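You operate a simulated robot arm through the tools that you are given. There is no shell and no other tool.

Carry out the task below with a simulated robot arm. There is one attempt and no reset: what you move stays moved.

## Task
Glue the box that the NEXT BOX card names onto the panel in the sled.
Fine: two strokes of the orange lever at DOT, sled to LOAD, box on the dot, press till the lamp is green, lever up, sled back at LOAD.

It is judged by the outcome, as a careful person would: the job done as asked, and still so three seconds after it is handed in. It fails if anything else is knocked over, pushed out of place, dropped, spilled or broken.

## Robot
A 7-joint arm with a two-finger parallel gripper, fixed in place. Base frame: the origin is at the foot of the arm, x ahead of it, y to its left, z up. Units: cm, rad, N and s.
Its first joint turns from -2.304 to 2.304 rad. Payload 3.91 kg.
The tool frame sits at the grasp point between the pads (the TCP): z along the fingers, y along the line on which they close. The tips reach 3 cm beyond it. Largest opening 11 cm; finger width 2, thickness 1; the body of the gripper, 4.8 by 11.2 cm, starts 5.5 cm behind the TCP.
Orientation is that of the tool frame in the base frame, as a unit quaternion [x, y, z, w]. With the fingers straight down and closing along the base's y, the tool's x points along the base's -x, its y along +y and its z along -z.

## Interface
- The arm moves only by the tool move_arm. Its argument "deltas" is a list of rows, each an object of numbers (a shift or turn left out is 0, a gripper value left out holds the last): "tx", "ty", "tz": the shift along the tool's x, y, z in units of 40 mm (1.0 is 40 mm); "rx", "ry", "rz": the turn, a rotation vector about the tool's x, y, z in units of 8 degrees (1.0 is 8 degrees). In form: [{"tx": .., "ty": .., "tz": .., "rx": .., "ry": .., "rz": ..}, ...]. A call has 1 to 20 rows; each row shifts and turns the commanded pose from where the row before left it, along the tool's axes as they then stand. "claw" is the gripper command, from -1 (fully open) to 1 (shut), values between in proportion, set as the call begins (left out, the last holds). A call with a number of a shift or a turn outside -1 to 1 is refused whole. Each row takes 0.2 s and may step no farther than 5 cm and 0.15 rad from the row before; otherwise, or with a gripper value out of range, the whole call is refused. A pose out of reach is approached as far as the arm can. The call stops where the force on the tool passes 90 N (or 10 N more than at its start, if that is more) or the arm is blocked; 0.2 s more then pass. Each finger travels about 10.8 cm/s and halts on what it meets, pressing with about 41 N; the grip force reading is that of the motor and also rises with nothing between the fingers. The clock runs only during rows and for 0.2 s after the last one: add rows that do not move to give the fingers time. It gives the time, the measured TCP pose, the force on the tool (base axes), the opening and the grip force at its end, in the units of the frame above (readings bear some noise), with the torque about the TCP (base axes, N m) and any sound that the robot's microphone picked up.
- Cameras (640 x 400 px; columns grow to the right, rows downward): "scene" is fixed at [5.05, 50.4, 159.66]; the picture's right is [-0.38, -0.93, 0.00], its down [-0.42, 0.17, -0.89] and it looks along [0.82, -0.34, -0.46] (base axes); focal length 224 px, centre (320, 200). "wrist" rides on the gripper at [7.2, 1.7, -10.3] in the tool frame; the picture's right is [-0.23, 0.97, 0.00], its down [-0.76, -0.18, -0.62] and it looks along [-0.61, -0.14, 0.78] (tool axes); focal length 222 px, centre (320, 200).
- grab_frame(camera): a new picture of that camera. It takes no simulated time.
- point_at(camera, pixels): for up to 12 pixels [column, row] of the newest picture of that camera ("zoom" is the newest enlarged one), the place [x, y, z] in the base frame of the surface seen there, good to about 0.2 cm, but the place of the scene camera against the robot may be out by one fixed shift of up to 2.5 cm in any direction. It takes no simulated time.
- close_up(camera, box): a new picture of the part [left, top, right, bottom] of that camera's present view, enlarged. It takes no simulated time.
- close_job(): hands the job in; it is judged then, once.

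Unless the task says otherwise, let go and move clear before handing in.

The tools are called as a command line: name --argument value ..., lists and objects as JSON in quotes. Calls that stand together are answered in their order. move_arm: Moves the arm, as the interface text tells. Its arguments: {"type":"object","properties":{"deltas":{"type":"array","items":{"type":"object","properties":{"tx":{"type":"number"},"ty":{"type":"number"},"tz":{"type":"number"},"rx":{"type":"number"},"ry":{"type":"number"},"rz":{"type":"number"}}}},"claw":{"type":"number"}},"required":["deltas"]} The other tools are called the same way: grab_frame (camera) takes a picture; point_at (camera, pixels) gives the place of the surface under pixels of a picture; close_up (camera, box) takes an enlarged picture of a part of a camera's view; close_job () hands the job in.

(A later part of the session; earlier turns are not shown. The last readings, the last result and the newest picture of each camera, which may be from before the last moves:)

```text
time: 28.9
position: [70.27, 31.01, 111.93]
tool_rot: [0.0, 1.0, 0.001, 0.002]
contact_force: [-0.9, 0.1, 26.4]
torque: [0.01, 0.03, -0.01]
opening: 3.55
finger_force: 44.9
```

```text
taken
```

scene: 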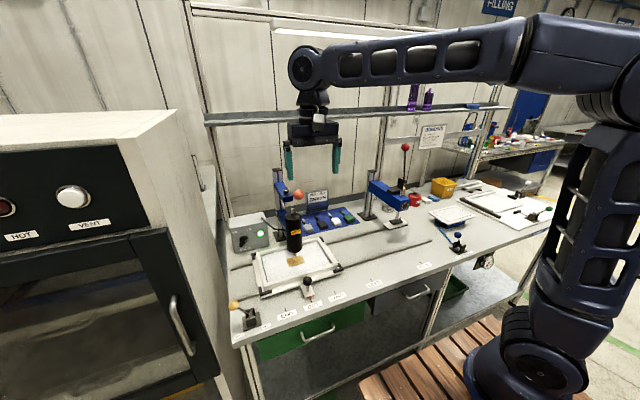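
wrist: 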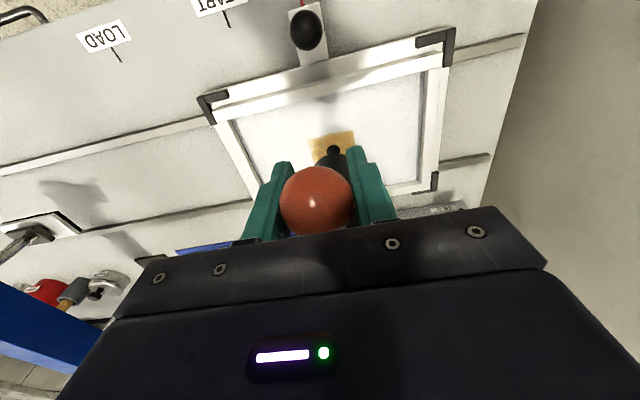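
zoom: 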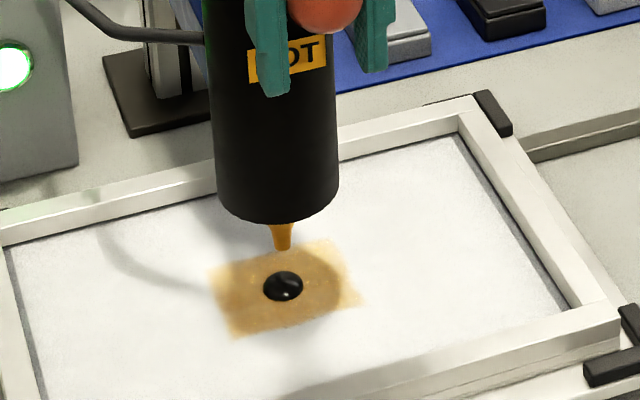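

The dot has visibly grown (zoom 283,286), so the second stroke is delivered. I'll return the lever to the top and release it.

move_arm --deltas '[{"tx": 0.1, "tz": -0.3}, {"tx": 0.1, "tz": -0.31}, {"tx": 0.07, "tz": -0.31}, {"tx": 0.05, "tz": -0.31}, {"tx": 0.04, "tz": -0.31}, {"tx": 0.02, "tz": -0.31}, {"tx": 0, "tz": -0.31}, {"tx": -0.03, "tz": -0.31}, {"tx": -0.05, "tz": -0.31}, {"tx": -0.07, "tz": -0.31}, {}]'

move_arm --claw -1 --deltas '[{}, {}, {}, {}, {}]'

close_up --camera "scene" --box '[245, 145, 345, 275]'

grab_frame --camera "wrist"

```text
time: 31.3
position: [69.27, 31.08, 124.05]
tool_rot: [0.0, 1.0, 0.0, -0.001]
contact_force: [1.9, 2.2, -29.1]
torque: [-0.03, 0.4, 0.0]
opening: 3.56
finger_force: 44.9
```

```text
time: 32.5
position: [69.22, 30.97, 124.29]
tool_rot: [-0.001, 1.0, 0.001, 0.002]
contact_force: [0.3, 0.3, 0.4]
torque: [0.01, 0.01, 0.0]
opening: 10.99
finger_force: 0.0
```

```text
3.08 times, centred on (295, 210) of scene
```

zoom: 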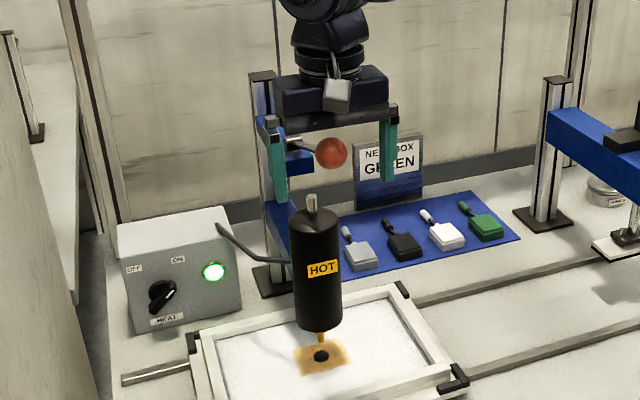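

```text
taken
```

wrist: 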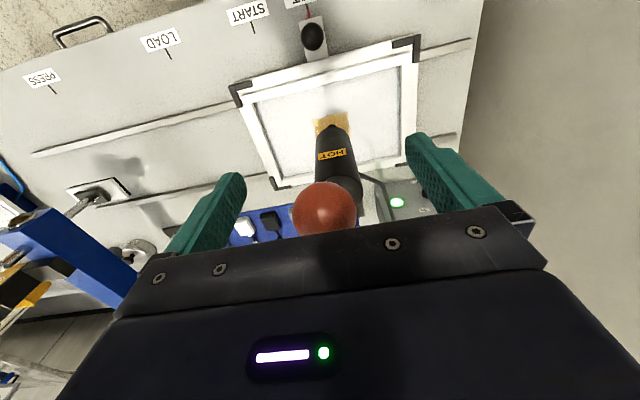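

The lever rests up with both strokes delivered. I'll leave upward, back off, and go down to the sled knob again.

move_arm --deltas '[{"tz": -1}, {"tz": -1}, {"tz": -1}, {"tz": -1}, {"tx": 0.875}, {"tx": 0.875}, {"tx": 0.875}, {"tx": 0.875}, {"tz": 0.8}, {"tz": 1}, {"tz": 1}, {"tz": 1}, {"tz": 1}, {"tz": 1}, {"tz": 1}]'

move_arm --deltas '[{"tx": -0.4, "tz": 0.9}, {"tx": -0.6, "tz": 0.9}, {"tx": -0.6, "tz": 0.9}, {"tx": -0.4, "tz": 0.9}, {}]'

grab_frame --camera "wrist"

close_up --camera "scene" --box '[245, 145, 345, 275]'

```text
time: 35.7
position: [55.17, 30.96, 112.84]
tool_rot: [-0.001, 1.0, 0.001, 0.001]
contact_force: [0.3, -0.3, 0.6]
torque: [-0.01, -0.02, -0.01]
opening: 10.98
finger_force: 0.1
```

```text
time: 36.9
position: [63.49, 31.13, 98.54]
tool_rot: [0.0, 1.0, 0.0, 0.001]
contact_force: [0.5, -0.2, 0.4]
torque: [0.0, 0.0, -0.02]
opening: 11.01
finger_force: 0.0
```

```text
taken
```

wrist: 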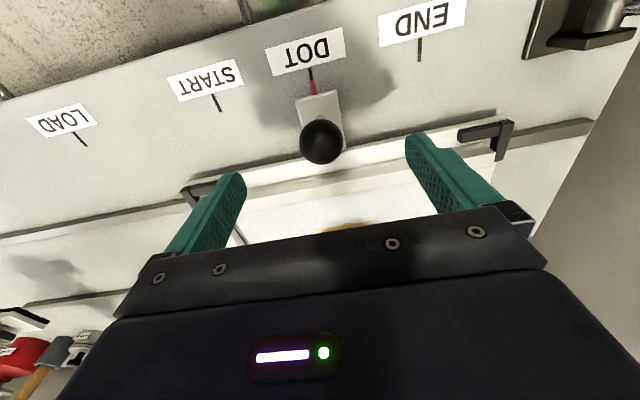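

```text
3.08 times, centred on (295, 210) of scene
```

zoom: 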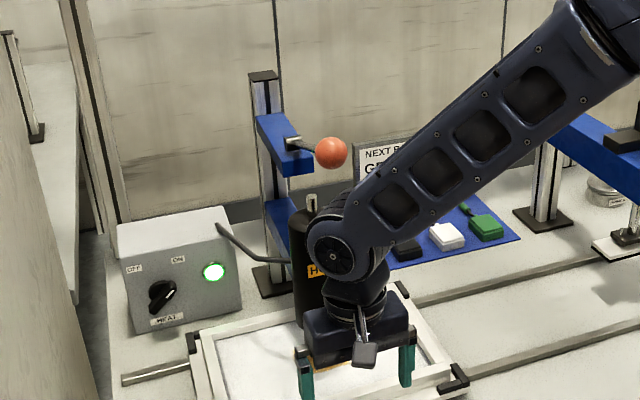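

The knob is centred at (321,141) and the pointer still sits at DOT. I'll go down, grip it, and take the sled back to LOAD.

move_arm --deltas '[{"tx": 0.05, "tz": 0.75}, {"tz": 0.79}, {}]'

move_arm --claw 1 --deltas '[{}, {}, {}, {}, {}]'

move_arm --deltas '[{"ty": -0.3}, {"ty": -0.5}, {"ty": -0.5}, {"ty": -0.5}, {"ty": -0.5}, {"ty": -0.5}, {"ty": -0.5}, {"ty": -0.5}, {"ty": -0.5}, {"ty": -0.5}, {"ty": -0.5}, {"ty": -0.5}, {"ty": -0.5}, {"ty": -0.4}, {"ty": -0.05}, {}]'

close_up --camera "wrist" --box '[250, 50, 390, 150]'

grab_frame --camera "scene"

```text
time: 37.7
position: [63.07, 30.86, 92.48]
tool_rot: [-0.001, 1.0, -0.002, 0.001]
contact_force: [-0.3, -0.1, -0.5]
torque: [-0.01, -0.01, -0.02]
opening: 10.98
finger_force: 0.0
```

```text
time: 38.9
position: [63.13, 30.94, 92.59]
tool_rot: [-0.001, 1.0, 0.0, 0.001]
contact_force: [-0.7, -0.3, -1.9]
torque: [0.03, -0.23, 0.06]
opening: 3.55
finger_force: 45.3
```

```text
time: 42.3
position: [63.25, 4.12, 92.48]
tool_rot: [-0.001, 1.0, 0.001, 0.002]
contact_force: [-14.7, 2.6, 6.3]
torque: [0.02, 0.22, 0.2]
opening: 3.56
finger_force: 44.6
```

```text
4.00 times, centred on (320, 100) of wrist
```

zoom: 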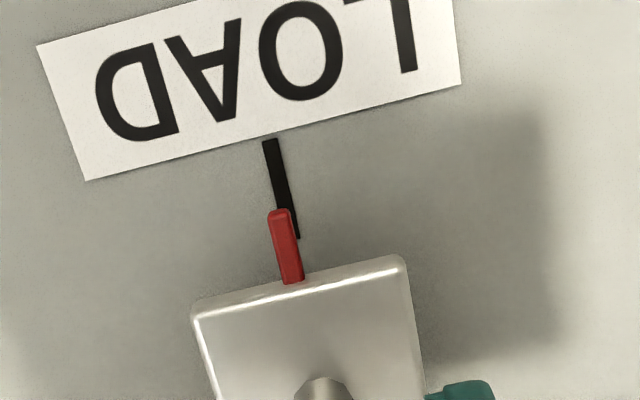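

```text
taken
```

scene: 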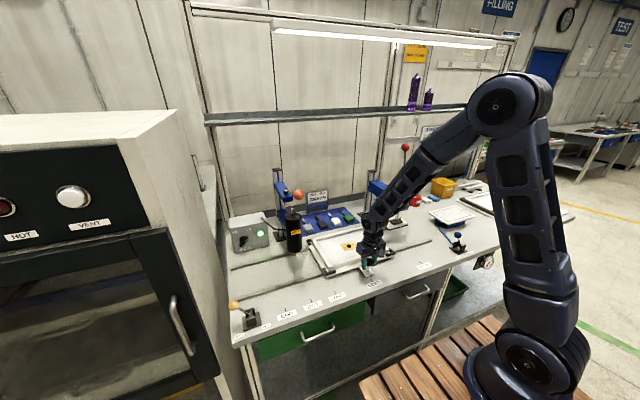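

The pointer sits about 0.2 cm to the -y side of the LOAD tick (zoom 278,215 against 291,215). I'll nudge the sled +0.25 cm and check again.

move_arm --deltas '[{"ty": 0.06}, {}]'

close_up --camera "wrist" --box '[250, 50, 390, 150]'

```text
time: 42.9
position: [63.19, 4.12, 92.53]
tool_rot: [0.0, 1.0, 0.0, 0.002]
contact_force: [-12.3, -5.3, 7.1]
torque: [-0.2, -0.03, -0.01]
opening: 3.56
finger_force: 44.4
```

```text
4.00 times, centred on (320, 100) of wrist
```

zoom: 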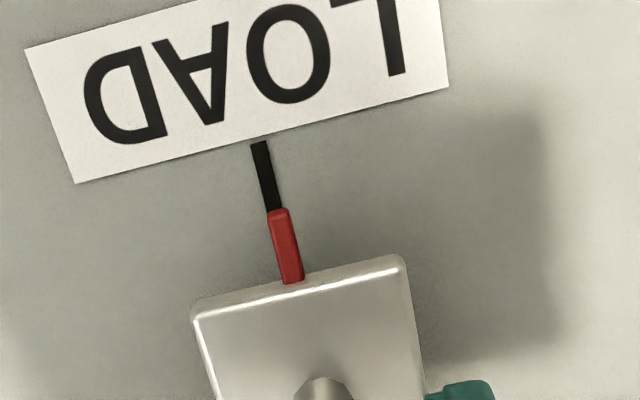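

The pointer is now on the LOAD tick. I'll release, rise, and move toward the boxes for a closer view, also measuring the shelf, press and card clearances.

move_arm --claw -1 --deltas '[{}, {}, {}, {}, {"tz": -0.8}, {"tz": -1}, {"tz": -1}, {"tz": -1}, {"tz": -1}, {"tz": -1}, {"tz": -1}, {"tx": -0.9, "ty": -0.7}, {"tx": -0.9, "ty": -0.7}, {"tx": -0.9, "ty": -0.7}, {"tx": -0.9, "ty": -0.7}, {}]'

grab_frame --camera "wrist"

grab_frame --camera "scene"

point_at --camera "scene" --pixels '[[350, 117], [380, 116], [345, 110], [300, 115], [370, 195], [376, 190]]'

```text
time: 46.3
position: [77.59, -7.07, 119.67]
tool_rot: [-0.001, 1.0, 0.0, 0.001]
contact_force: [0.0, 0.5, -0.5]
torque: [0.0, -0.04, -0.02]
opening: 11.02
finger_force: 0.1
```

```text
taken
```

wrist: 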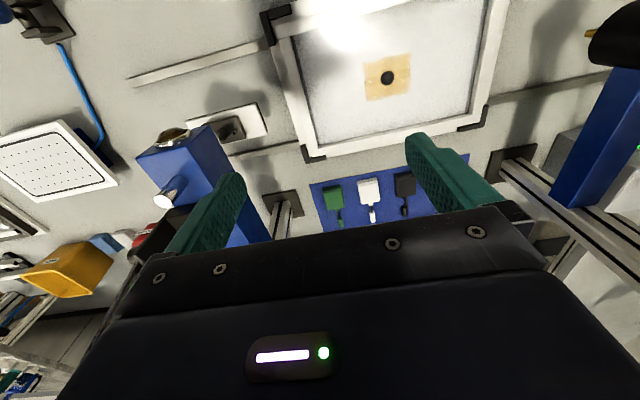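

```text
taken
```

scene: 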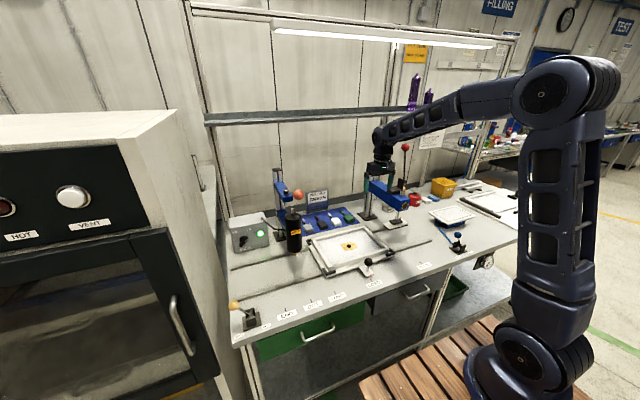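

```text
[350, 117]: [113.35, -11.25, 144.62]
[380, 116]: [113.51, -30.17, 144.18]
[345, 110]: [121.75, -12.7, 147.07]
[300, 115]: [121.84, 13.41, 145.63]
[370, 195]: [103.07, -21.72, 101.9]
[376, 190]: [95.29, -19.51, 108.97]
```

The wrist shows the glue dot at (388,77), the green box at (333,197), and the press on the left. I'll zoom in to measure the green box and its neighbours.

close_up --camera "wrist" --box '[300, 160, 420, 235]'

point_at --camera "zoom" --pixels '[[175, 190], [125, 150], [217, 138], [140, 255], [228, 240], [214, 290], [220, 340], [310, 130], [412, 115], [330, 230], [425, 210], [390, 330]]'

point_at --camera "wrist" --pixels '[[388, 77], [365, 65], [408, 56], [410, 95], [368, 100], [170, 135], [145, 160], [205, 130], [163, 195], [232, 130], [190, 118], [262, 112]]'

```text
5.33 times, centred on (360, 198) of wrist
```

zoom: 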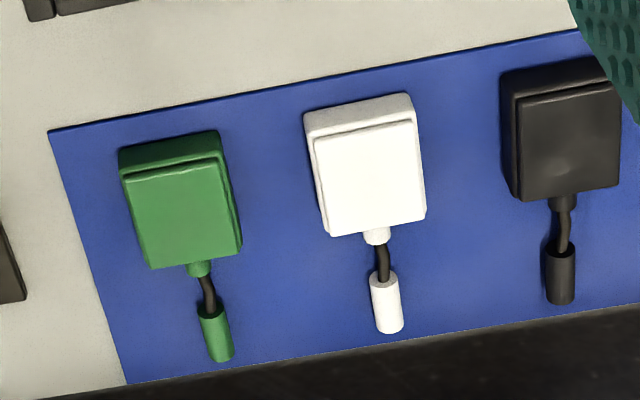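

```text
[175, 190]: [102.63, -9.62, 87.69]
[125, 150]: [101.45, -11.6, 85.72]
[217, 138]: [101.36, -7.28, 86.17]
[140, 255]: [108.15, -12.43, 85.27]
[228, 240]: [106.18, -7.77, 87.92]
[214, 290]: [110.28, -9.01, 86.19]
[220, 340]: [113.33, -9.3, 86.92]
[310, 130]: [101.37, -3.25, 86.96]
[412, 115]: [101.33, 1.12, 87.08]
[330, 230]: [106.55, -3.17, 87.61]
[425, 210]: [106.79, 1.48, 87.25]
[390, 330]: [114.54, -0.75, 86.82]
```

```text
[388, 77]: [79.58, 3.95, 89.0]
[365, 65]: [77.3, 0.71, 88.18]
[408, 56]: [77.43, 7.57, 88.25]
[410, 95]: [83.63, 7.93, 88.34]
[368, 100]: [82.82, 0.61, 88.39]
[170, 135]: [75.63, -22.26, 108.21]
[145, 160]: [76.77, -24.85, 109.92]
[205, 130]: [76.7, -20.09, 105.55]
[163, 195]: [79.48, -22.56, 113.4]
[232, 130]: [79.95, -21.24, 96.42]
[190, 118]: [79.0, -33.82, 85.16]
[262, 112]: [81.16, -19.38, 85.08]
```

The green box spans x≈101.3–107, y≈-11.9 to -7.3, top z≈87.8, with its lead reaching to about x=115. I need to check whether the lead fits inside the panel's rim, so I'll measure the frame.

close_up --camera "wrist" --box '[255, 0, 525, 170]'

point_at --camera "zoom" --pixels '[[130, 340], [150, 360], [165, 325], [480, 270], [490, 290], [300, 330], [305, 305], [300, 315], [300, 345], [560, 80], [525, 80], [85, 200]]'

close_up --camera "scene" --box '[295, 215, 415, 290]'

point_at --camera "zoom" --pixels '[[100, 120], [290, 60], [340, 50], [190, 100], [280, 160], [500, 170], [150, 250], [430, 215], [330, 80], [200, 120], [390, 120], [430, 110]]'

```text
2.35 times, centred on (390, 85) of wrist
```

zoom: 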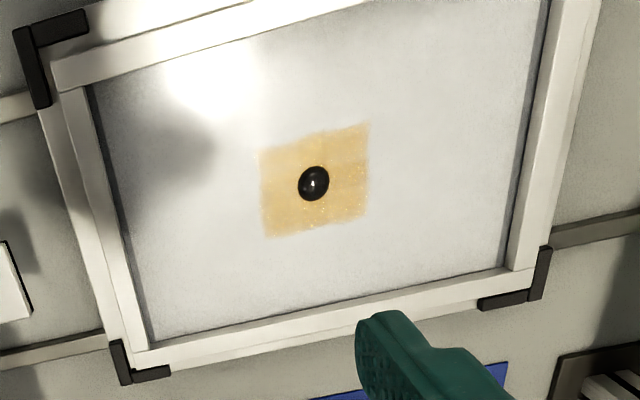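

```text
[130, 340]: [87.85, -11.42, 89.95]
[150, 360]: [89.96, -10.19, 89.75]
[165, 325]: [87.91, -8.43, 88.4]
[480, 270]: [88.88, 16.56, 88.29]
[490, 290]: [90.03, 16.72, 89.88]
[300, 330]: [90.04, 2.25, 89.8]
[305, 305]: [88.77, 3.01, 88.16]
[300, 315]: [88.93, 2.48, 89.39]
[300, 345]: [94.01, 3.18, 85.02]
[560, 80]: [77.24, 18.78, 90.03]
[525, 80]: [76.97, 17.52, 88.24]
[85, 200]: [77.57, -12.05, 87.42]
```

```text
5.33 times, centred on (355, 252) of scene
```

zoom: 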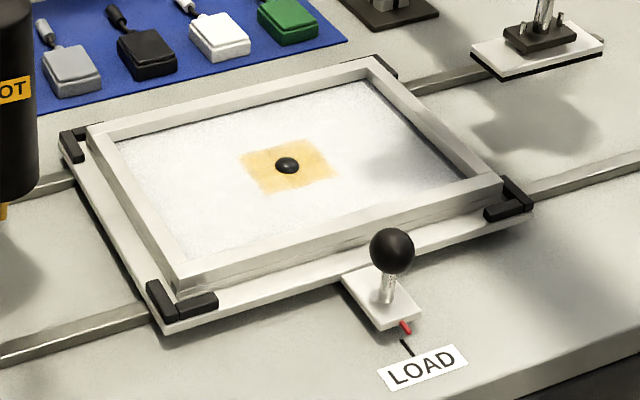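

```text
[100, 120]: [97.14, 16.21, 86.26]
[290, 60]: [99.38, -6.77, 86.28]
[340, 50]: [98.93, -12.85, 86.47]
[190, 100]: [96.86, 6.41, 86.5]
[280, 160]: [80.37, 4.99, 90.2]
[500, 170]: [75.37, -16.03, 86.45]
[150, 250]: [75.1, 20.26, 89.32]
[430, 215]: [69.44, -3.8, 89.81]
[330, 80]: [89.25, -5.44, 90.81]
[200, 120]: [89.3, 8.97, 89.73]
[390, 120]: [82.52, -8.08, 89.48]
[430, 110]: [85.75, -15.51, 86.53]
```

The rim's inner edge is at x≈88.9, with its top at z≈89.9 and the panel at 88.3. The lead reaches about 11 cm from the box centre, so it would hit the rim if it pointed +x. I'll turn the box 90° so its lead lies along y on the panel. First I'll narrow the opening to 8 cm, tilt the tool 30° forward for reach, and approach above the green box.

move_arm --claw -0.455 --deltas '[{"ry": -0.9375}, {"ry": -0.9375}, {"ry": -0.9375}, {"ry": -0.9375}, {}]'

move_arm --deltas '[{"tx": -0.343, "ty": -0.0675, "tz": 0.829}, {"tx": -0.343, "ty": -0.0675, "tz": 0.829}, {"tx": -0.343, "ty": -0.0675, "tz": 0.829}, {"tx": -0.343, "ty": -0.0675, "tz": 0.829}, {"tx": -0.343, "ty": -0.0675, "tz": 0.829}, {"tx": -0.343, "ty": -0.0675, "tz": 0.829}, {"tx": -0.343, "ty": -0.0675, "tz": 0.829}, {"tx": -0.343, "ty": -0.0675, "tz": 0.829}, {"tx": -0.343, "ty": -0.0675, "tz": 0.829}, {}]'

grab_frame --camera "wrist"

grab_frame --camera "scene"

```text
time: 47.5
position: [77.68, -6.88, 119.7]
tool_rot: [-0.001, 0.965, 0.001, 0.261]
contact_force: [0.2, 0.0, 0.4]
torque: [0.01, -0.01, 0.0]
opening: 8.01
finger_force: 0.0
```

```text
time: 49.7
position: [103.16, -9.27, 99.95]
tool_rot: [0.0, 0.966, 0.001, 0.259]
contact_force: [-0.6, -0.8, -0.6]
torque: [0.02, 0.04, 0.03]
opening: 8.0
finger_force: 0.0
```

```text
taken
```

wrist: 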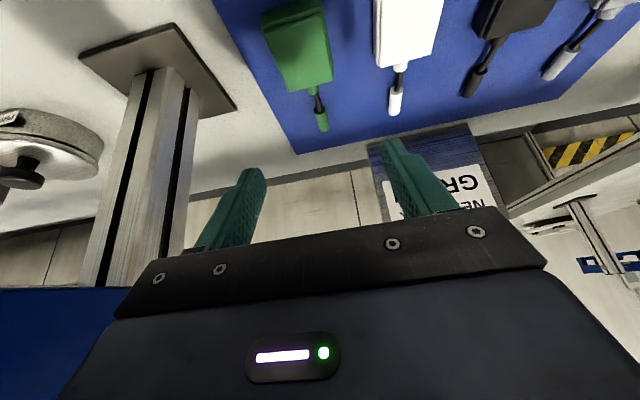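

```text
taken
```

scene: 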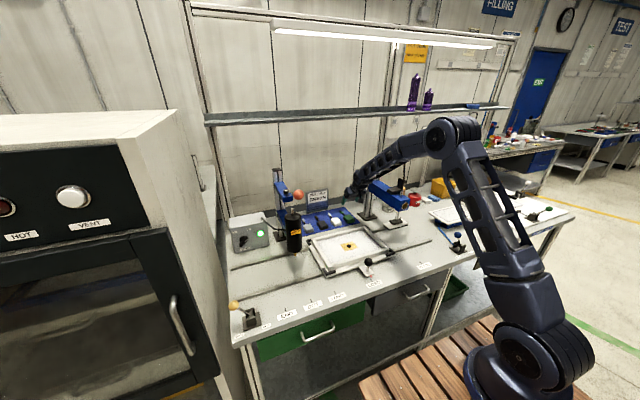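

The arm reached the hover pose and the wrist shows the green box at (295,45). I'll measure it here.

close_up --camera "wrist" --box '[240, 0, 460, 140]'

point_at --camera "wrist" --pixels '[[264, 18], [324, 5], [276, 82], [331, 75], [295, 45], [314, 86], [322, 128], [278, 92], [332, 84], [376, 20], [378, 60], [300, 3]]'

close_up --camera "scene" --box '[320, 160, 420, 235]'

```text
2.86 times, centred on (350, 70) of wrist
```

zoom: 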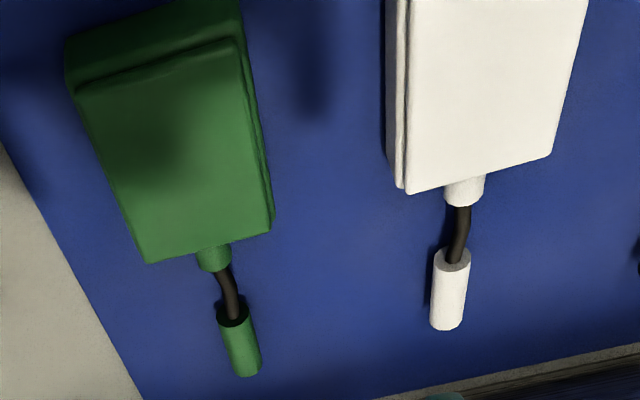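

```text
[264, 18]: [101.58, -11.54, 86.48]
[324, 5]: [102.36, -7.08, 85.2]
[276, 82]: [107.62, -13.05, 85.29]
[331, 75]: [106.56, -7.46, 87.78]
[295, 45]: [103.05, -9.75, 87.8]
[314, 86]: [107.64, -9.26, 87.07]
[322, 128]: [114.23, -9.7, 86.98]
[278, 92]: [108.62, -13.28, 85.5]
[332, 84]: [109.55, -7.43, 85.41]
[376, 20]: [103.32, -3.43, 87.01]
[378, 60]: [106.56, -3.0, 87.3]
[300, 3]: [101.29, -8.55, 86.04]
```

```text
5.33 times, centred on (370, 198) of scene
```

zoom: 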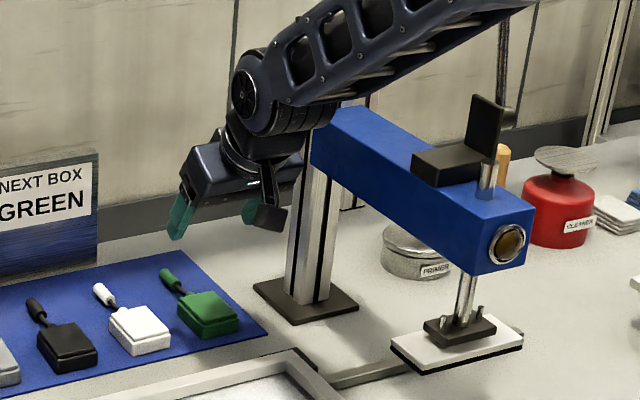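

The box's centre is at about (104.0, -9.5), top z 87.8. I'll lower straight down until the fingertips are just above the mat.

move_arm --deltas '[{"tx": 0.28, "ty": -0.012, "tz": 0.482}, {"tx": 0.28, "ty": -0.012, "tz": 0.482}, {"tx": 0.28, "ty": -0.012, "tz": 0.482}, {"tx": 0.28, "ty": -0.012, "tz": 0.482}, {"tx": 0.14, "ty": -0.012, "tz": 0.241}, {"tx": 0.12, "tz": 0.221}, {}]'

grab_frame --camera "wrist"

close_up --camera "scene" --box '[320, 180, 400, 240]'

```text
time: 51.3
position: [103.29, -9.57, 89.0]
tool_rot: [-0.001, 0.966, 0.001, 0.26]
contact_force: [0.1, 0.3, 0.4]
torque: [0.02, -0.02, 0.02]
opening: 8.01
finger_force: 0.1
```

```text
taken
```

wrist: 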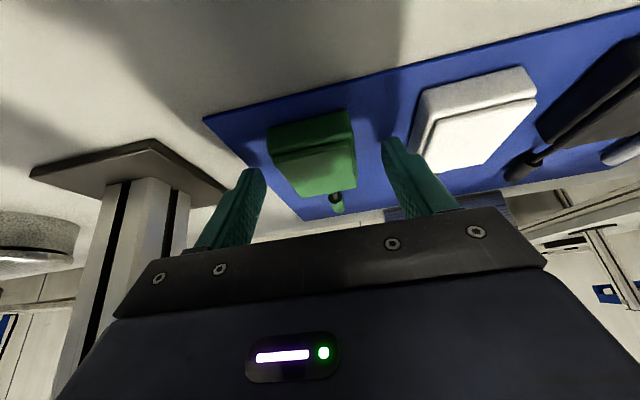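

```text
6.67 times, centred on (360, 210) of scene
```

zoom: 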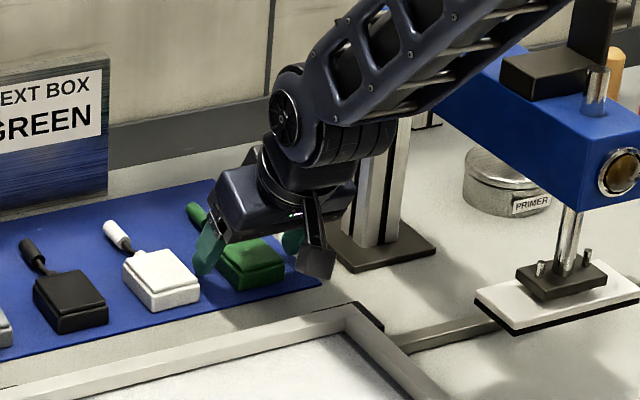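

The box lies between the fingers with clearance on both sides, and no contact force shows. I'll drop 2 mm more and close.

move_arm --deltas '[{"tx": 0.025, "tz": 0.043}, {}]'

move_arm --claw 1 --deltas '[{}, {}, {}, {}]'

grab_frame --camera "wrist"

close_up --camera "scene" --box '[320, 180, 400, 240]'

```text
time: 51.9
position: [103.33, -9.59, 88.77]
tool_rot: [0.0, 0.966, 0.001, 0.26]
contact_force: [0.3, 0.9, 0.3]
torque: [0.01, 0.0, -0.01]
opening: 8.01
finger_force: 0.0
```

```text
time: 52.9
position: [103.23, -9.53, 88.85]
tool_rot: [0.0, 0.966, 0.001, 0.259]
contact_force: [-0.3, -0.7, 0.6]
torque: [-0.08, -0.03, 0.01]
opening: 4.7
finger_force: 40.9
```

```text
taken
```

wrist: 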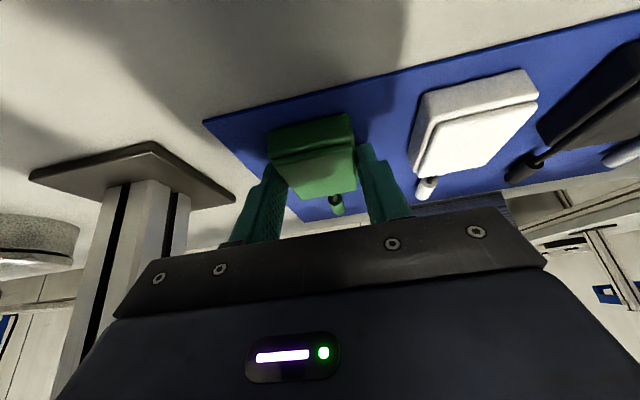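

```text
6.67 times, centred on (360, 210) of scene
```

zoom: 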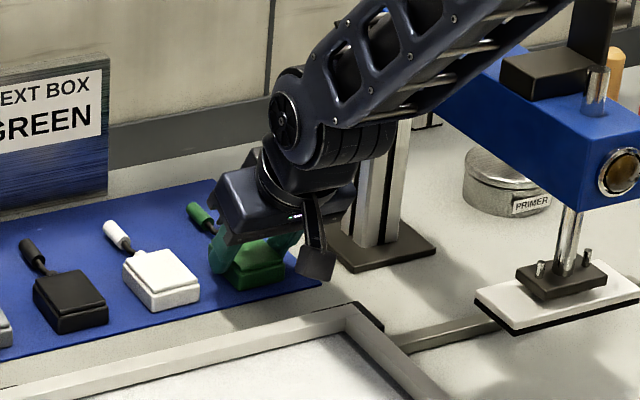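

The box is gripped (opening 4.7, force 41). I'll lift it straight up 20 cm and look.

move_arm --deltas '[{"tx": -0.1, "tz": -0.17}, {"tx": -0.2, "tz": -0.35}, {"tx": -0.4, "tz": -0.69}, {"tx": -0.45, "tz": -0.78}, {"tx": -0.45, "tz": -0.78}, {"tx": -0.45, "tz": -0.78}, {"tx": -0.45, "tz": -0.78}, {}]'

grab_frame --camera "wrist"

close_up --camera "scene" --box '[300, 140, 420, 240]'

```text
time: 54.7
position: [103.29, -9.52, 108.74]
tool_rot: [0.0, 0.966, 0.001, 0.26]
contact_force: [0.5, -0.3, -1.0]
torque: [0.0, 0.0, 0.01]
opening: 4.72
finger_force: 41.3
```

```text
taken
```

wrist: 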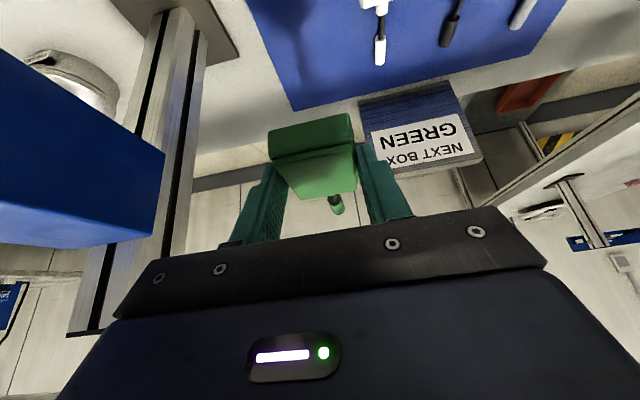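

```text
4.00 times, centred on (360, 190) of scene
```

zoom: 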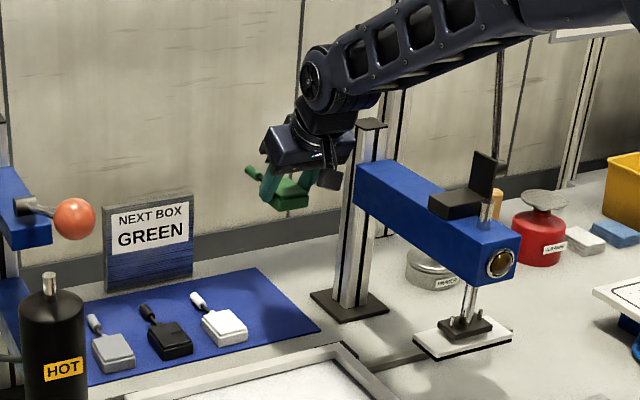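

The box is firmly held and level. I'll carry it over the panel to (79.6, 3.2, 112), then yaw it 90° so the lead points along +y.

move_arm --deltas '[{"tx": 0.59, "ty": 0.4, "tz": -0.46}, {"tx": 0.59, "ty": 0.4, "tz": -0.46}, {"tx": 0.59, "ty": 0.4, "tz": -0.46}, {"tx": 0.59, "ty": 0.4, "tz": -0.46}, {"tx": 0.59, "ty": 0.4, "tz": -0.46}, {"tx": 0.59, "ty": 0.4, "tz": -0.46}, {"tx": 0.59, "ty": 0.4, "tz": -0.46}, {"tx": 0.59, "ty": 0.4, "tz": -0.46}, {}]'

move_arm --deltas '[{"rx": -0.5, "rz": -0.866}, {"rx": -0.5, "rz": -0.866}, {"rx": -0.5, "rz": -0.866}, {"rx": -0.5, "rz": -0.866}, {"rx": -0.5, "rz": -0.866}, {"rx": -0.5, "rz": -0.866}, {"rx": -0.5, "rz": -0.866}, {"rx": -0.5, "rz": -0.866}, {"rx": -0.5, "rz": -0.866}, {"rx": -0.5, "rz": -0.866}, {"rx": -0.5, "rz": -0.866}, {"rx": -0.125, "rz": -0.2165}, {}, {}]'

grab_frame --camera "wrist"

grab_frame --camera "scene"

close_up --camera "scene" --box '[280, 150, 420, 290]'

```text
time: 56.7
position: [79.41, 3.14, 111.99]
tool_rot: [0.001, 0.966, 0.0, 0.26]
contact_force: [0.7, 0.1, -0.7]
torque: [0.02, 0.03, 0.0]
opening: 4.65
finger_force: 41.0
```

```text
time: 59.7
position: [79.52, 3.23, 112.1]
tool_rot: [0.684, -0.682, -0.182, -0.183]
contact_force: [0.6, 0.5, -1.0]
torque: [0.0, -0.01, 0.0]
opening: 4.71
finger_force: 41.4
```

```text
taken
```

wrist: 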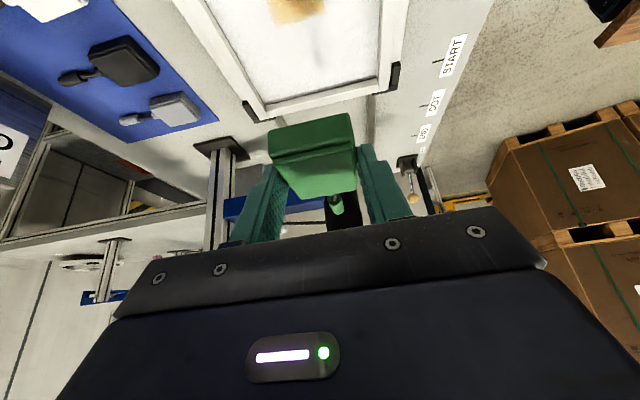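

```text
taken
```

scene: 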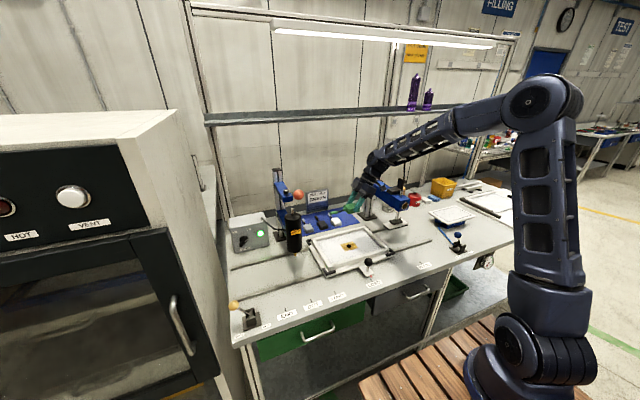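

```text
2.86 times, centred on (350, 220) of scene
```

zoom: 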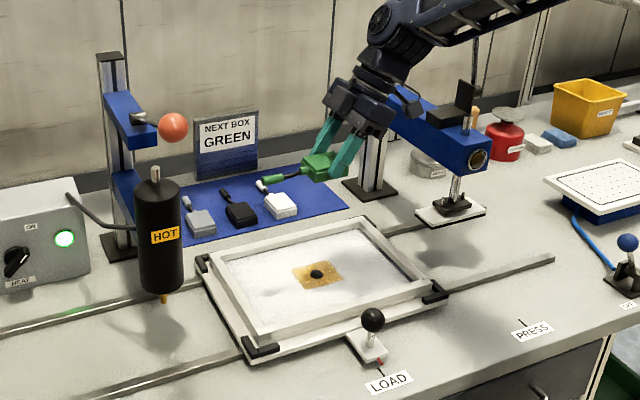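

The box is now turned with its lead pointing +y (toward the cartridge), above the dot. I'll lower it to about 4 cm above the panel and check alignment.

move_arm --deltas '[{"tx": 0.403, "tz": 0.697}, {"tx": 0.403, "tz": 0.697}, {"tx": 0.403, "tz": 0.697}, {"tx": 0.403, "tz": 0.697}, {"tx": 0.403, "tz": 0.697}, {}]'

grab_frame --camera "wrist"

close_up --camera "scene" --box '[300, 190, 420, 290]'

point_at --camera "wrist" --pixels '[[272, 130], [348, 116], [280, 155], [352, 148], [315, 170], [290, 195], [350, 190], [337, 205], [310, 140]]'

```text
time: 61.1
position: [79.36, 3.16, 96.01]
tool_rot: [-0.682, 0.684, 0.181, 0.185]
contact_force: [0.6, -0.2, -0.6]
torque: [-0.02, -0.03, -0.01]
opening: 4.66
finger_force: 40.9
```

```text
taken
```

wrist: 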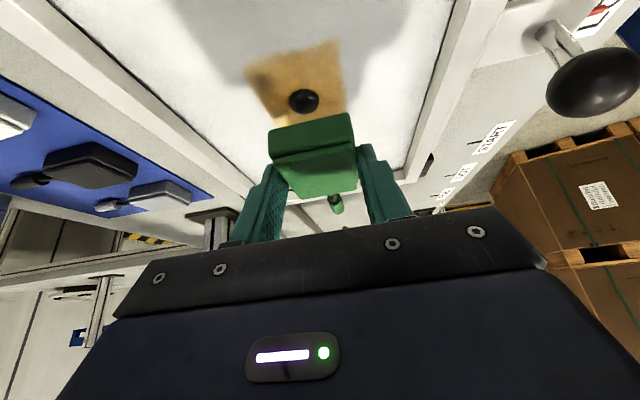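

```text
4.00 times, centred on (360, 240) of scene
```

zoom: 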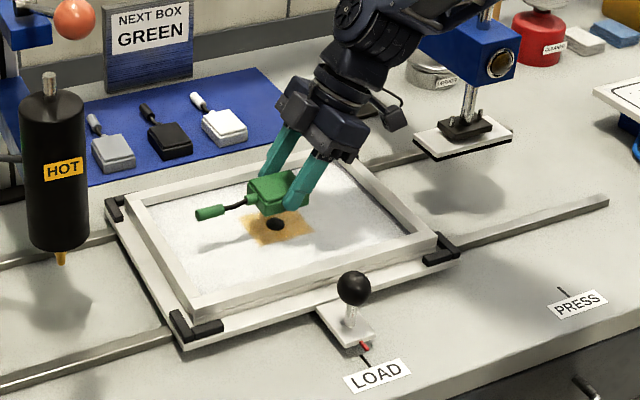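

```text
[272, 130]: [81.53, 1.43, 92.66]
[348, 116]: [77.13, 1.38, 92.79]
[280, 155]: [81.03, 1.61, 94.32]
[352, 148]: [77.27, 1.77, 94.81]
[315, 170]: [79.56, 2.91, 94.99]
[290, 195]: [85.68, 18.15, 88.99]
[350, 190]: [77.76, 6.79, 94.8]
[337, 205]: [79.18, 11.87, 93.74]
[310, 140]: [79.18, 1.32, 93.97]
```

The box's near face is at y≈1.3 and its x range is about 77.1–81.5, so its centre is near (79.3, 4.1). I'll measure the dot at (303,101) from here to compare.

close_up --camera "wrist" --box '[220, 30, 400, 210]'

point_at --camera "wrist" --pixels '[[303, 100], [290, 100], [317, 100], [303, 90], [245, 77], [340, 40], [347, 100], [268, 128], [350, 113], [268, 140], [353, 130], [354, 180]]'

```text
2.22 times, centred on (310, 120) of wrist
```

zoom: 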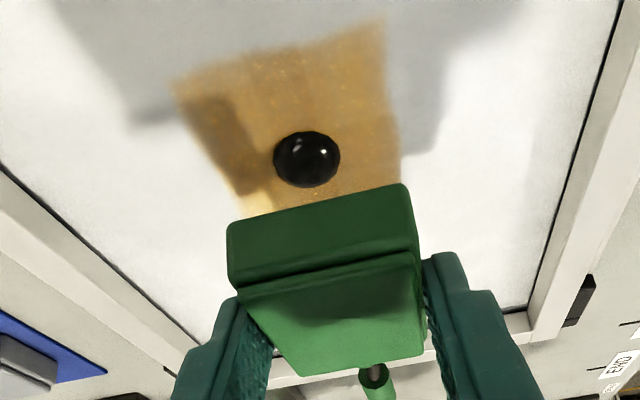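

```text
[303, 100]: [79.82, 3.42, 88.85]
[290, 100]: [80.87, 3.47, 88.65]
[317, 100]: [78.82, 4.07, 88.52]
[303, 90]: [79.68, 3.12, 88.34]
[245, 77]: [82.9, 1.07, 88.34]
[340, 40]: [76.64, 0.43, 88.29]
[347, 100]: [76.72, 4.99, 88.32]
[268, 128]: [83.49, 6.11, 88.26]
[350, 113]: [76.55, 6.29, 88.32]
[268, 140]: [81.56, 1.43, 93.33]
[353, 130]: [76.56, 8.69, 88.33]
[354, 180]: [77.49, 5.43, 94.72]
```

The dot's centre is at about (79.75, 4.0), so I'll shift the box +0.35 cm in x while lowering it onto the dot, watching the force.

move_arm --deltas '[{"ty": -0.0875, "tx": 0.12, "tz": 0.21}, {"tx": 0.12, "tz": 0.21}, {"tx": 0.1, "tz": 0.17}, {"tx": 0.06, "tz": 0.105}, {"tx": 0.05, "tz": 0.087}, {}]'

grab_frame --camera "wrist"

close_up --camera "scene" --box '[300, 200, 400, 280]'

```text
time: 62.5
position: [79.96, 3.21, 92.44]
tool_rot: [0.683, -0.683, -0.182, -0.184]
contact_force: [-0.4, 0.5, -0.8]
torque: [0.0, 0.0, -0.02]
opening: 4.69
finger_force: 40.9
```

```text
taken
```

wrist: 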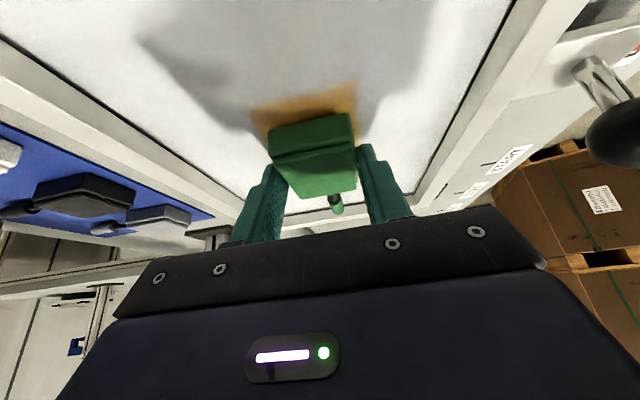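

```text
5.00 times, centred on (350, 240) of scene
```

zoom: 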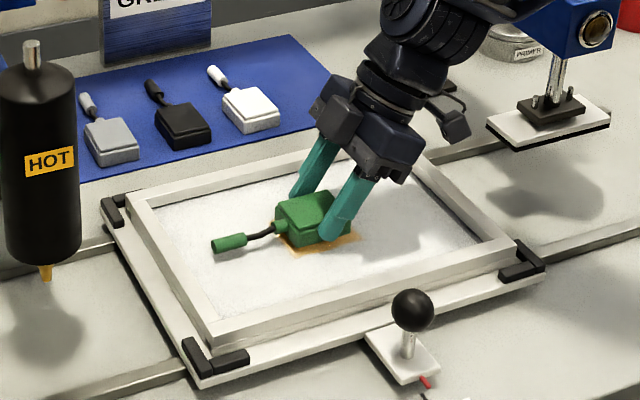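

The box hovers just over the dot (bottom about z 88.9) with no contact force yet. I'll check its x-centre from this view before setting it down.

point_at --camera "wrist" --pixels '[[271, 132], [347, 116], [272, 145], [352, 132], [310, 140], [252, 110], [355, 85], [337, 208], [285, 165], [354, 165]]'

close_up --camera "wrist" --box '[230, 70, 390, 230]'

```text
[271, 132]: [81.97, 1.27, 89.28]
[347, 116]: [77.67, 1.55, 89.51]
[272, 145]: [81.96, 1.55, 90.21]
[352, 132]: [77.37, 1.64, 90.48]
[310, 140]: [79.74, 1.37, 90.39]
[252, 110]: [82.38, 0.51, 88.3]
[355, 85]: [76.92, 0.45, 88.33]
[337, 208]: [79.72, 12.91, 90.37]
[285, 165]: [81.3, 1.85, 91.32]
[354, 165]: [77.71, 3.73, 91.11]
```

```text
2.50 times, centred on (310, 150) of wrist
```

zoom: 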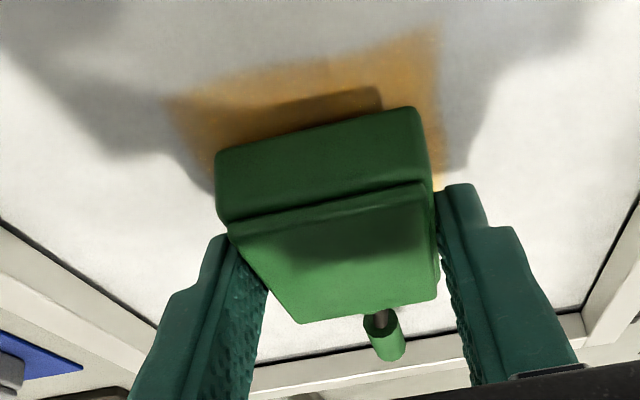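

The box's centre is now at x≈79.7, y≈4.1, matching the dot. I'll set it down the last 6 mm.

move_arm --deltas '[{"tx": 0.025, "tz": 0.043}, {"tx": 0.025, "tz": 0.043}, {"tx": 0.025, "tz": 0.043}, {}]'

```text
time: 63.5
position: [79.93, 3.21, 91.78]
tool_rot: [-0.683, 0.683, 0.183, 0.184]
contact_force: [0.0, -1.6, 3.5]
torque: [0.13, 0.1, 0.07]
opening: 4.7
finger_force: 41.0
```

Light contact of 3.5 N shows the box is down on the glue. I'll open the fingers to 8 cm and then withdraw along the tool axis.

move_arm --claw -0.455 --deltas '[{}, {}, {}]'

move_arm --deltas '[{"tx": -0.15, "tz": -0.26}, {"tx": -0.3, "tz": -0.52}, {"tx": -0.4, "tz": -0.7}, {"tx": -0.4, "tz": -0.7}, {"tx": -0.4, "tz": -0.7}, {"tx": -0.4, "tz": -0.7}, {"tx": -0.4, "tz": -0.7}, {}]'

grab_frame --camera "wrist"

close_up --camera "scene" --box '[300, 200, 400, 280]'

```text
time: 64.3
position: [79.89, 3.28, 91.74]
tool_rot: [0.684, -0.682, -0.182, -0.184]
contact_force: [-1.0, 0.4, 0.4]
torque: [-0.03, 0.02, 0.0]
opening: 8.02
finger_force: 0.0
```

```text
time: 66.1
position: [79.86, 3.08, 111.53]
tool_rot: [0.683, -0.683, -0.182, -0.183]
contact_force: [-1.0, 0.2, -0.2]
torque: [-0.01, 0.01, 0.03]
opening: 8.0
finger_force: 0.0
```

```text
taken
```

wrist: 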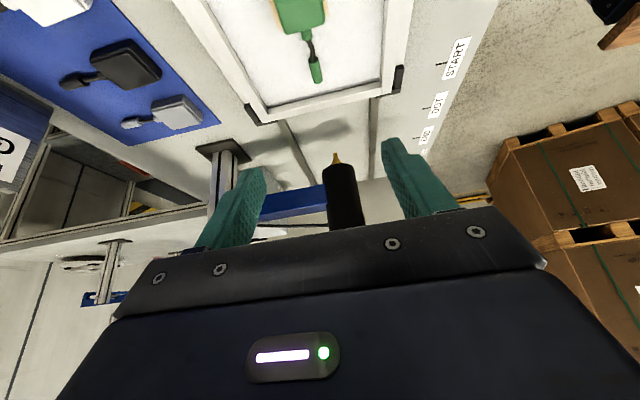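

```text
5.00 times, centred on (350, 240) of scene
```

zoom: 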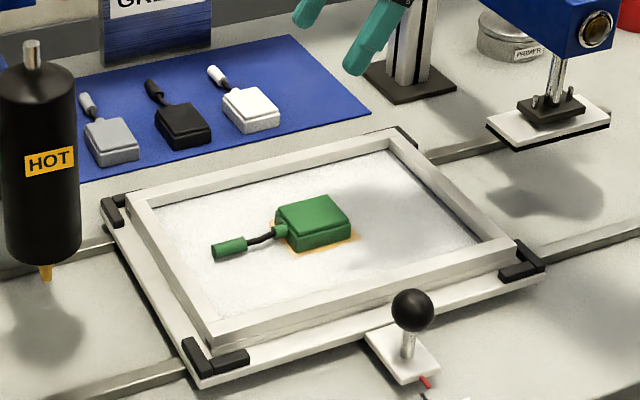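

The green box sits level on the patch with its lead inside the rim. I'll undo the yaw and tilt, then return to above the sled knob.

move_arm --deltas '[{"rx": 0.5, "rz": 0.866}, {"rx": 0.5, "rz": 0.866}, {"rx": 0.5, "rz": 0.866}, {"rx": 0.5, "rz": 0.866}, {"rx": 0.5, "rz": 0.866}, {"rx": 0.5, "rz": 0.866}, {"rx": 0.5, "rz": 0.866}, {"rx": 0.5, "rz": 0.866}, {"rx": 0.5, "rz": 0.866}, {"rx": 0.5, "rz": 0.866}, {"rx": 0.5, "rz": 0.866}, {"rx": 0.125, "rz": 0.2165}, {"ry": 0.9375}, {"ry": 0.9375}, {"ry": 0.9375}, {"ry": 0.9375}, {}]'

move_arm --claw -1 --deltas '[{"tx": 0.834, "ty": 0.056, "tz": 0.374}, {"tx": 0.834, "ty": 0.056, "tz": 0.374}, {"tx": 0.834, "ty": 0.056, "tz": 0.374}, {"tx": 0.834, "ty": 0.056, "tz": 0.374}, {"tx": 0.834, "ty": 0.056, "tz": 0.374}, {}]'

grab_frame --camera "wrist"

```text
time: 69.7
position: [79.73, 3.15, 111.46]
tool_rot: [0.0, 1.0, 0.0, 0.0]
contact_force: [-0.8, -0.5, 1.2]
torque: [-0.01, 0.0, 0.0]
opening: 8.01
finger_force: 0.0
```

```text
time: 71.1
position: [63.08, 4.07, 104.1]
tool_rot: [-0.001, 1.0, 0.001, 0.001]
contact_force: [-0.3, -0.3, 0.4]
torque: [-0.01, -0.02, -0.01]
opening: 10.98
finger_force: 0.0
```

```text
taken
```

wrist: 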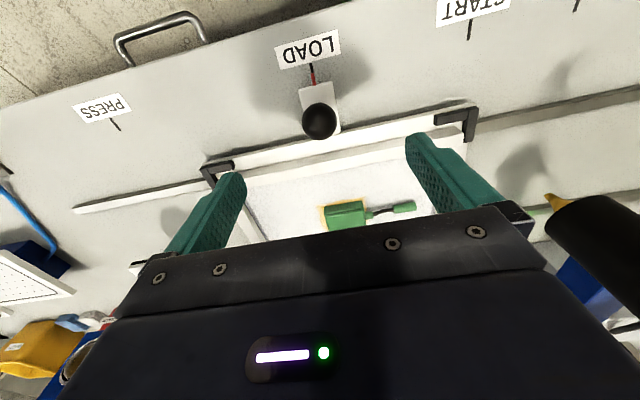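

The knob is at (319,121), centred under the tool. I'll descend, grip it, and slide the sled smoothly -27 cm to PRESS.

move_arm --deltas '[{"tx": -0.03, "ty": 0.02, "tz": 0.73}, {"tz": 0.73}, {"tz": 0.73}, {"tz": 0.73}, {}]'

move_arm --claw 1 --deltas '[{}, {}, {}, {}, {}]'

move_arm --deltas '[{"ty": -0.1}, {"ty": -0.2}, {"ty": -0.3}, {"ty": -0.4}, {"ty": -0.4}, {"ty": -0.4}, {"ty": -0.4}, {"ty": -0.4}, {"ty": -0.4}, {"ty": -0.4}, {"ty": -0.4}, {"ty": -0.4}, {"ty": -0.4}, {"ty": -0.4}, {"ty": -0.4}, {"ty": -0.4}, {"ty": -0.4}, {"ty": -0.3}, {"ty": -0.2}, {"ty": -0.05}]'

close_up --camera "wrist" --box '[250, 50, 390, 150]'

grab_frame --camera "scene"

```text
time: 72.3
position: [63.3, 4.22, 92.22]
tool_rot: [0.0, 1.0, 0.001, 0.001]
contact_force: [-1.0, -0.2, 0.0]
torque: [-0.01, 0.01, -0.03]
opening: 10.98
finger_force: 0.1
```

```text
time: 73.5
position: [63.38, 4.25, 92.3]
tool_rot: [0.0, 1.0, 0.001, 0.0]
contact_force: [0.5, -5.5, -4.0]
torque: [-0.01, -0.13, -0.04]
opening: 3.56
finger_force: 44.6
```

```text
time: 77.7
position: [63.31, -22.66, 92.25]
tool_rot: [0.001, 1.0, 0.0, 0.002]
contact_force: [-7.7, -3.4, 10.6]
torque: [0.03, 0.24, 0.0]
opening: 3.56
finger_force: 44.7
```

```text
4.00 times, centred on (320, 100) of wrist
```

zoom: 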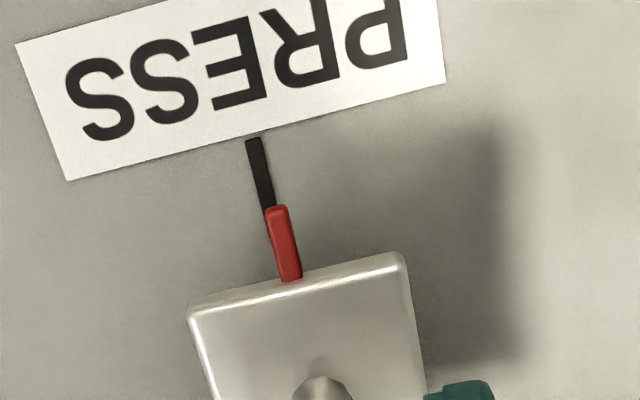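

```text
taken
```

scene: 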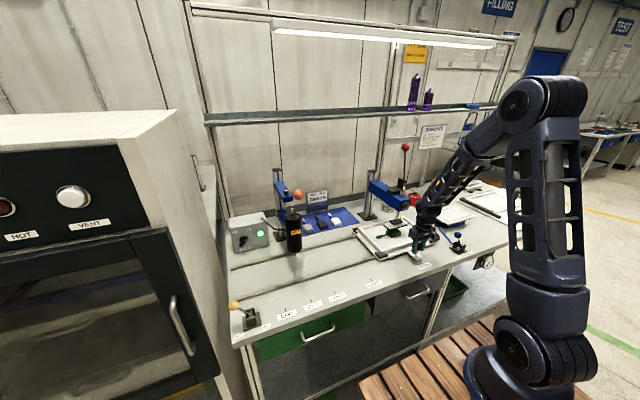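

The pointer is about 0.15 cm to the +y side of the PRESS tick, so I'll nudge it and then look at the press from the side.

move_arm --deltas '[{"ty": -0.035}, {}]'

close_up --camera "wrist" --box '[250, 50, 390, 150]'

close_up --camera "scene" --box '[340, 130, 480, 270]'

grab_frame --camera "wrist"

```text
time: 78.3
position: [63.34, -22.81, 92.35]
tool_rot: [-0.001, 1.0, 0.0, 0.002]
contact_force: [-3.1, -2.0, 11.4]
torque: [0.04, -0.08, -0.03]
opening: 3.55
finger_force: 44.8
```

```text
4.00 times, centred on (320, 100) of wrist
```

zoom: 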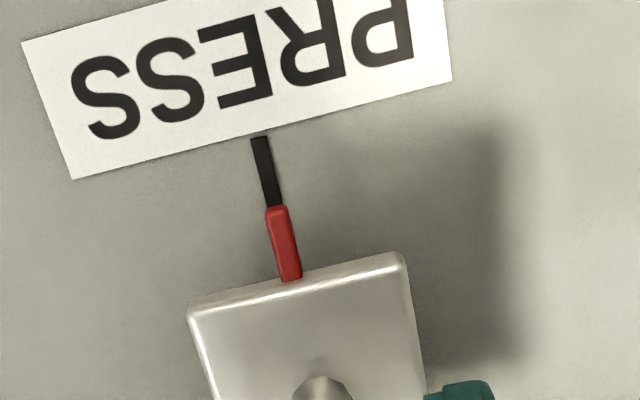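

```text
2.86 times, centred on (410, 200) of scene
```

zoom: 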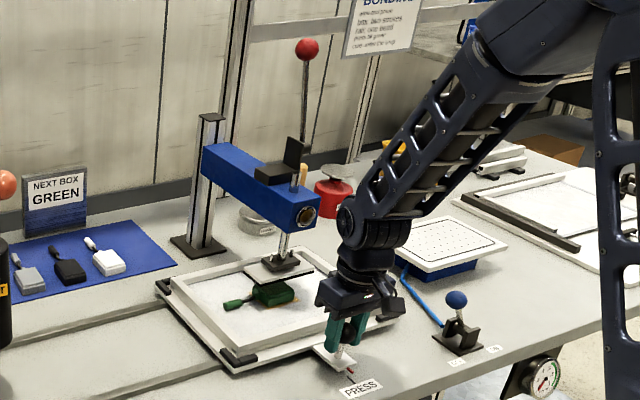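

```text
taken
```

wrist: 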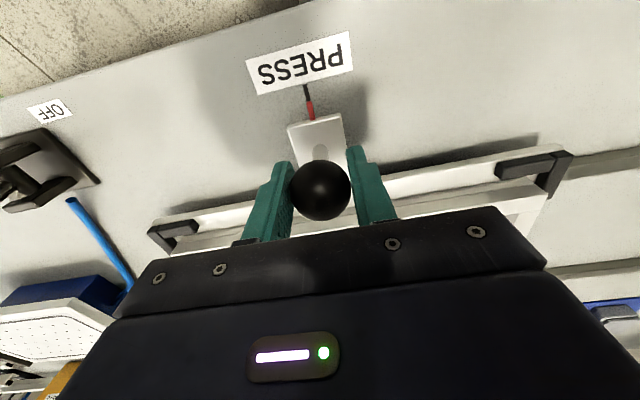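

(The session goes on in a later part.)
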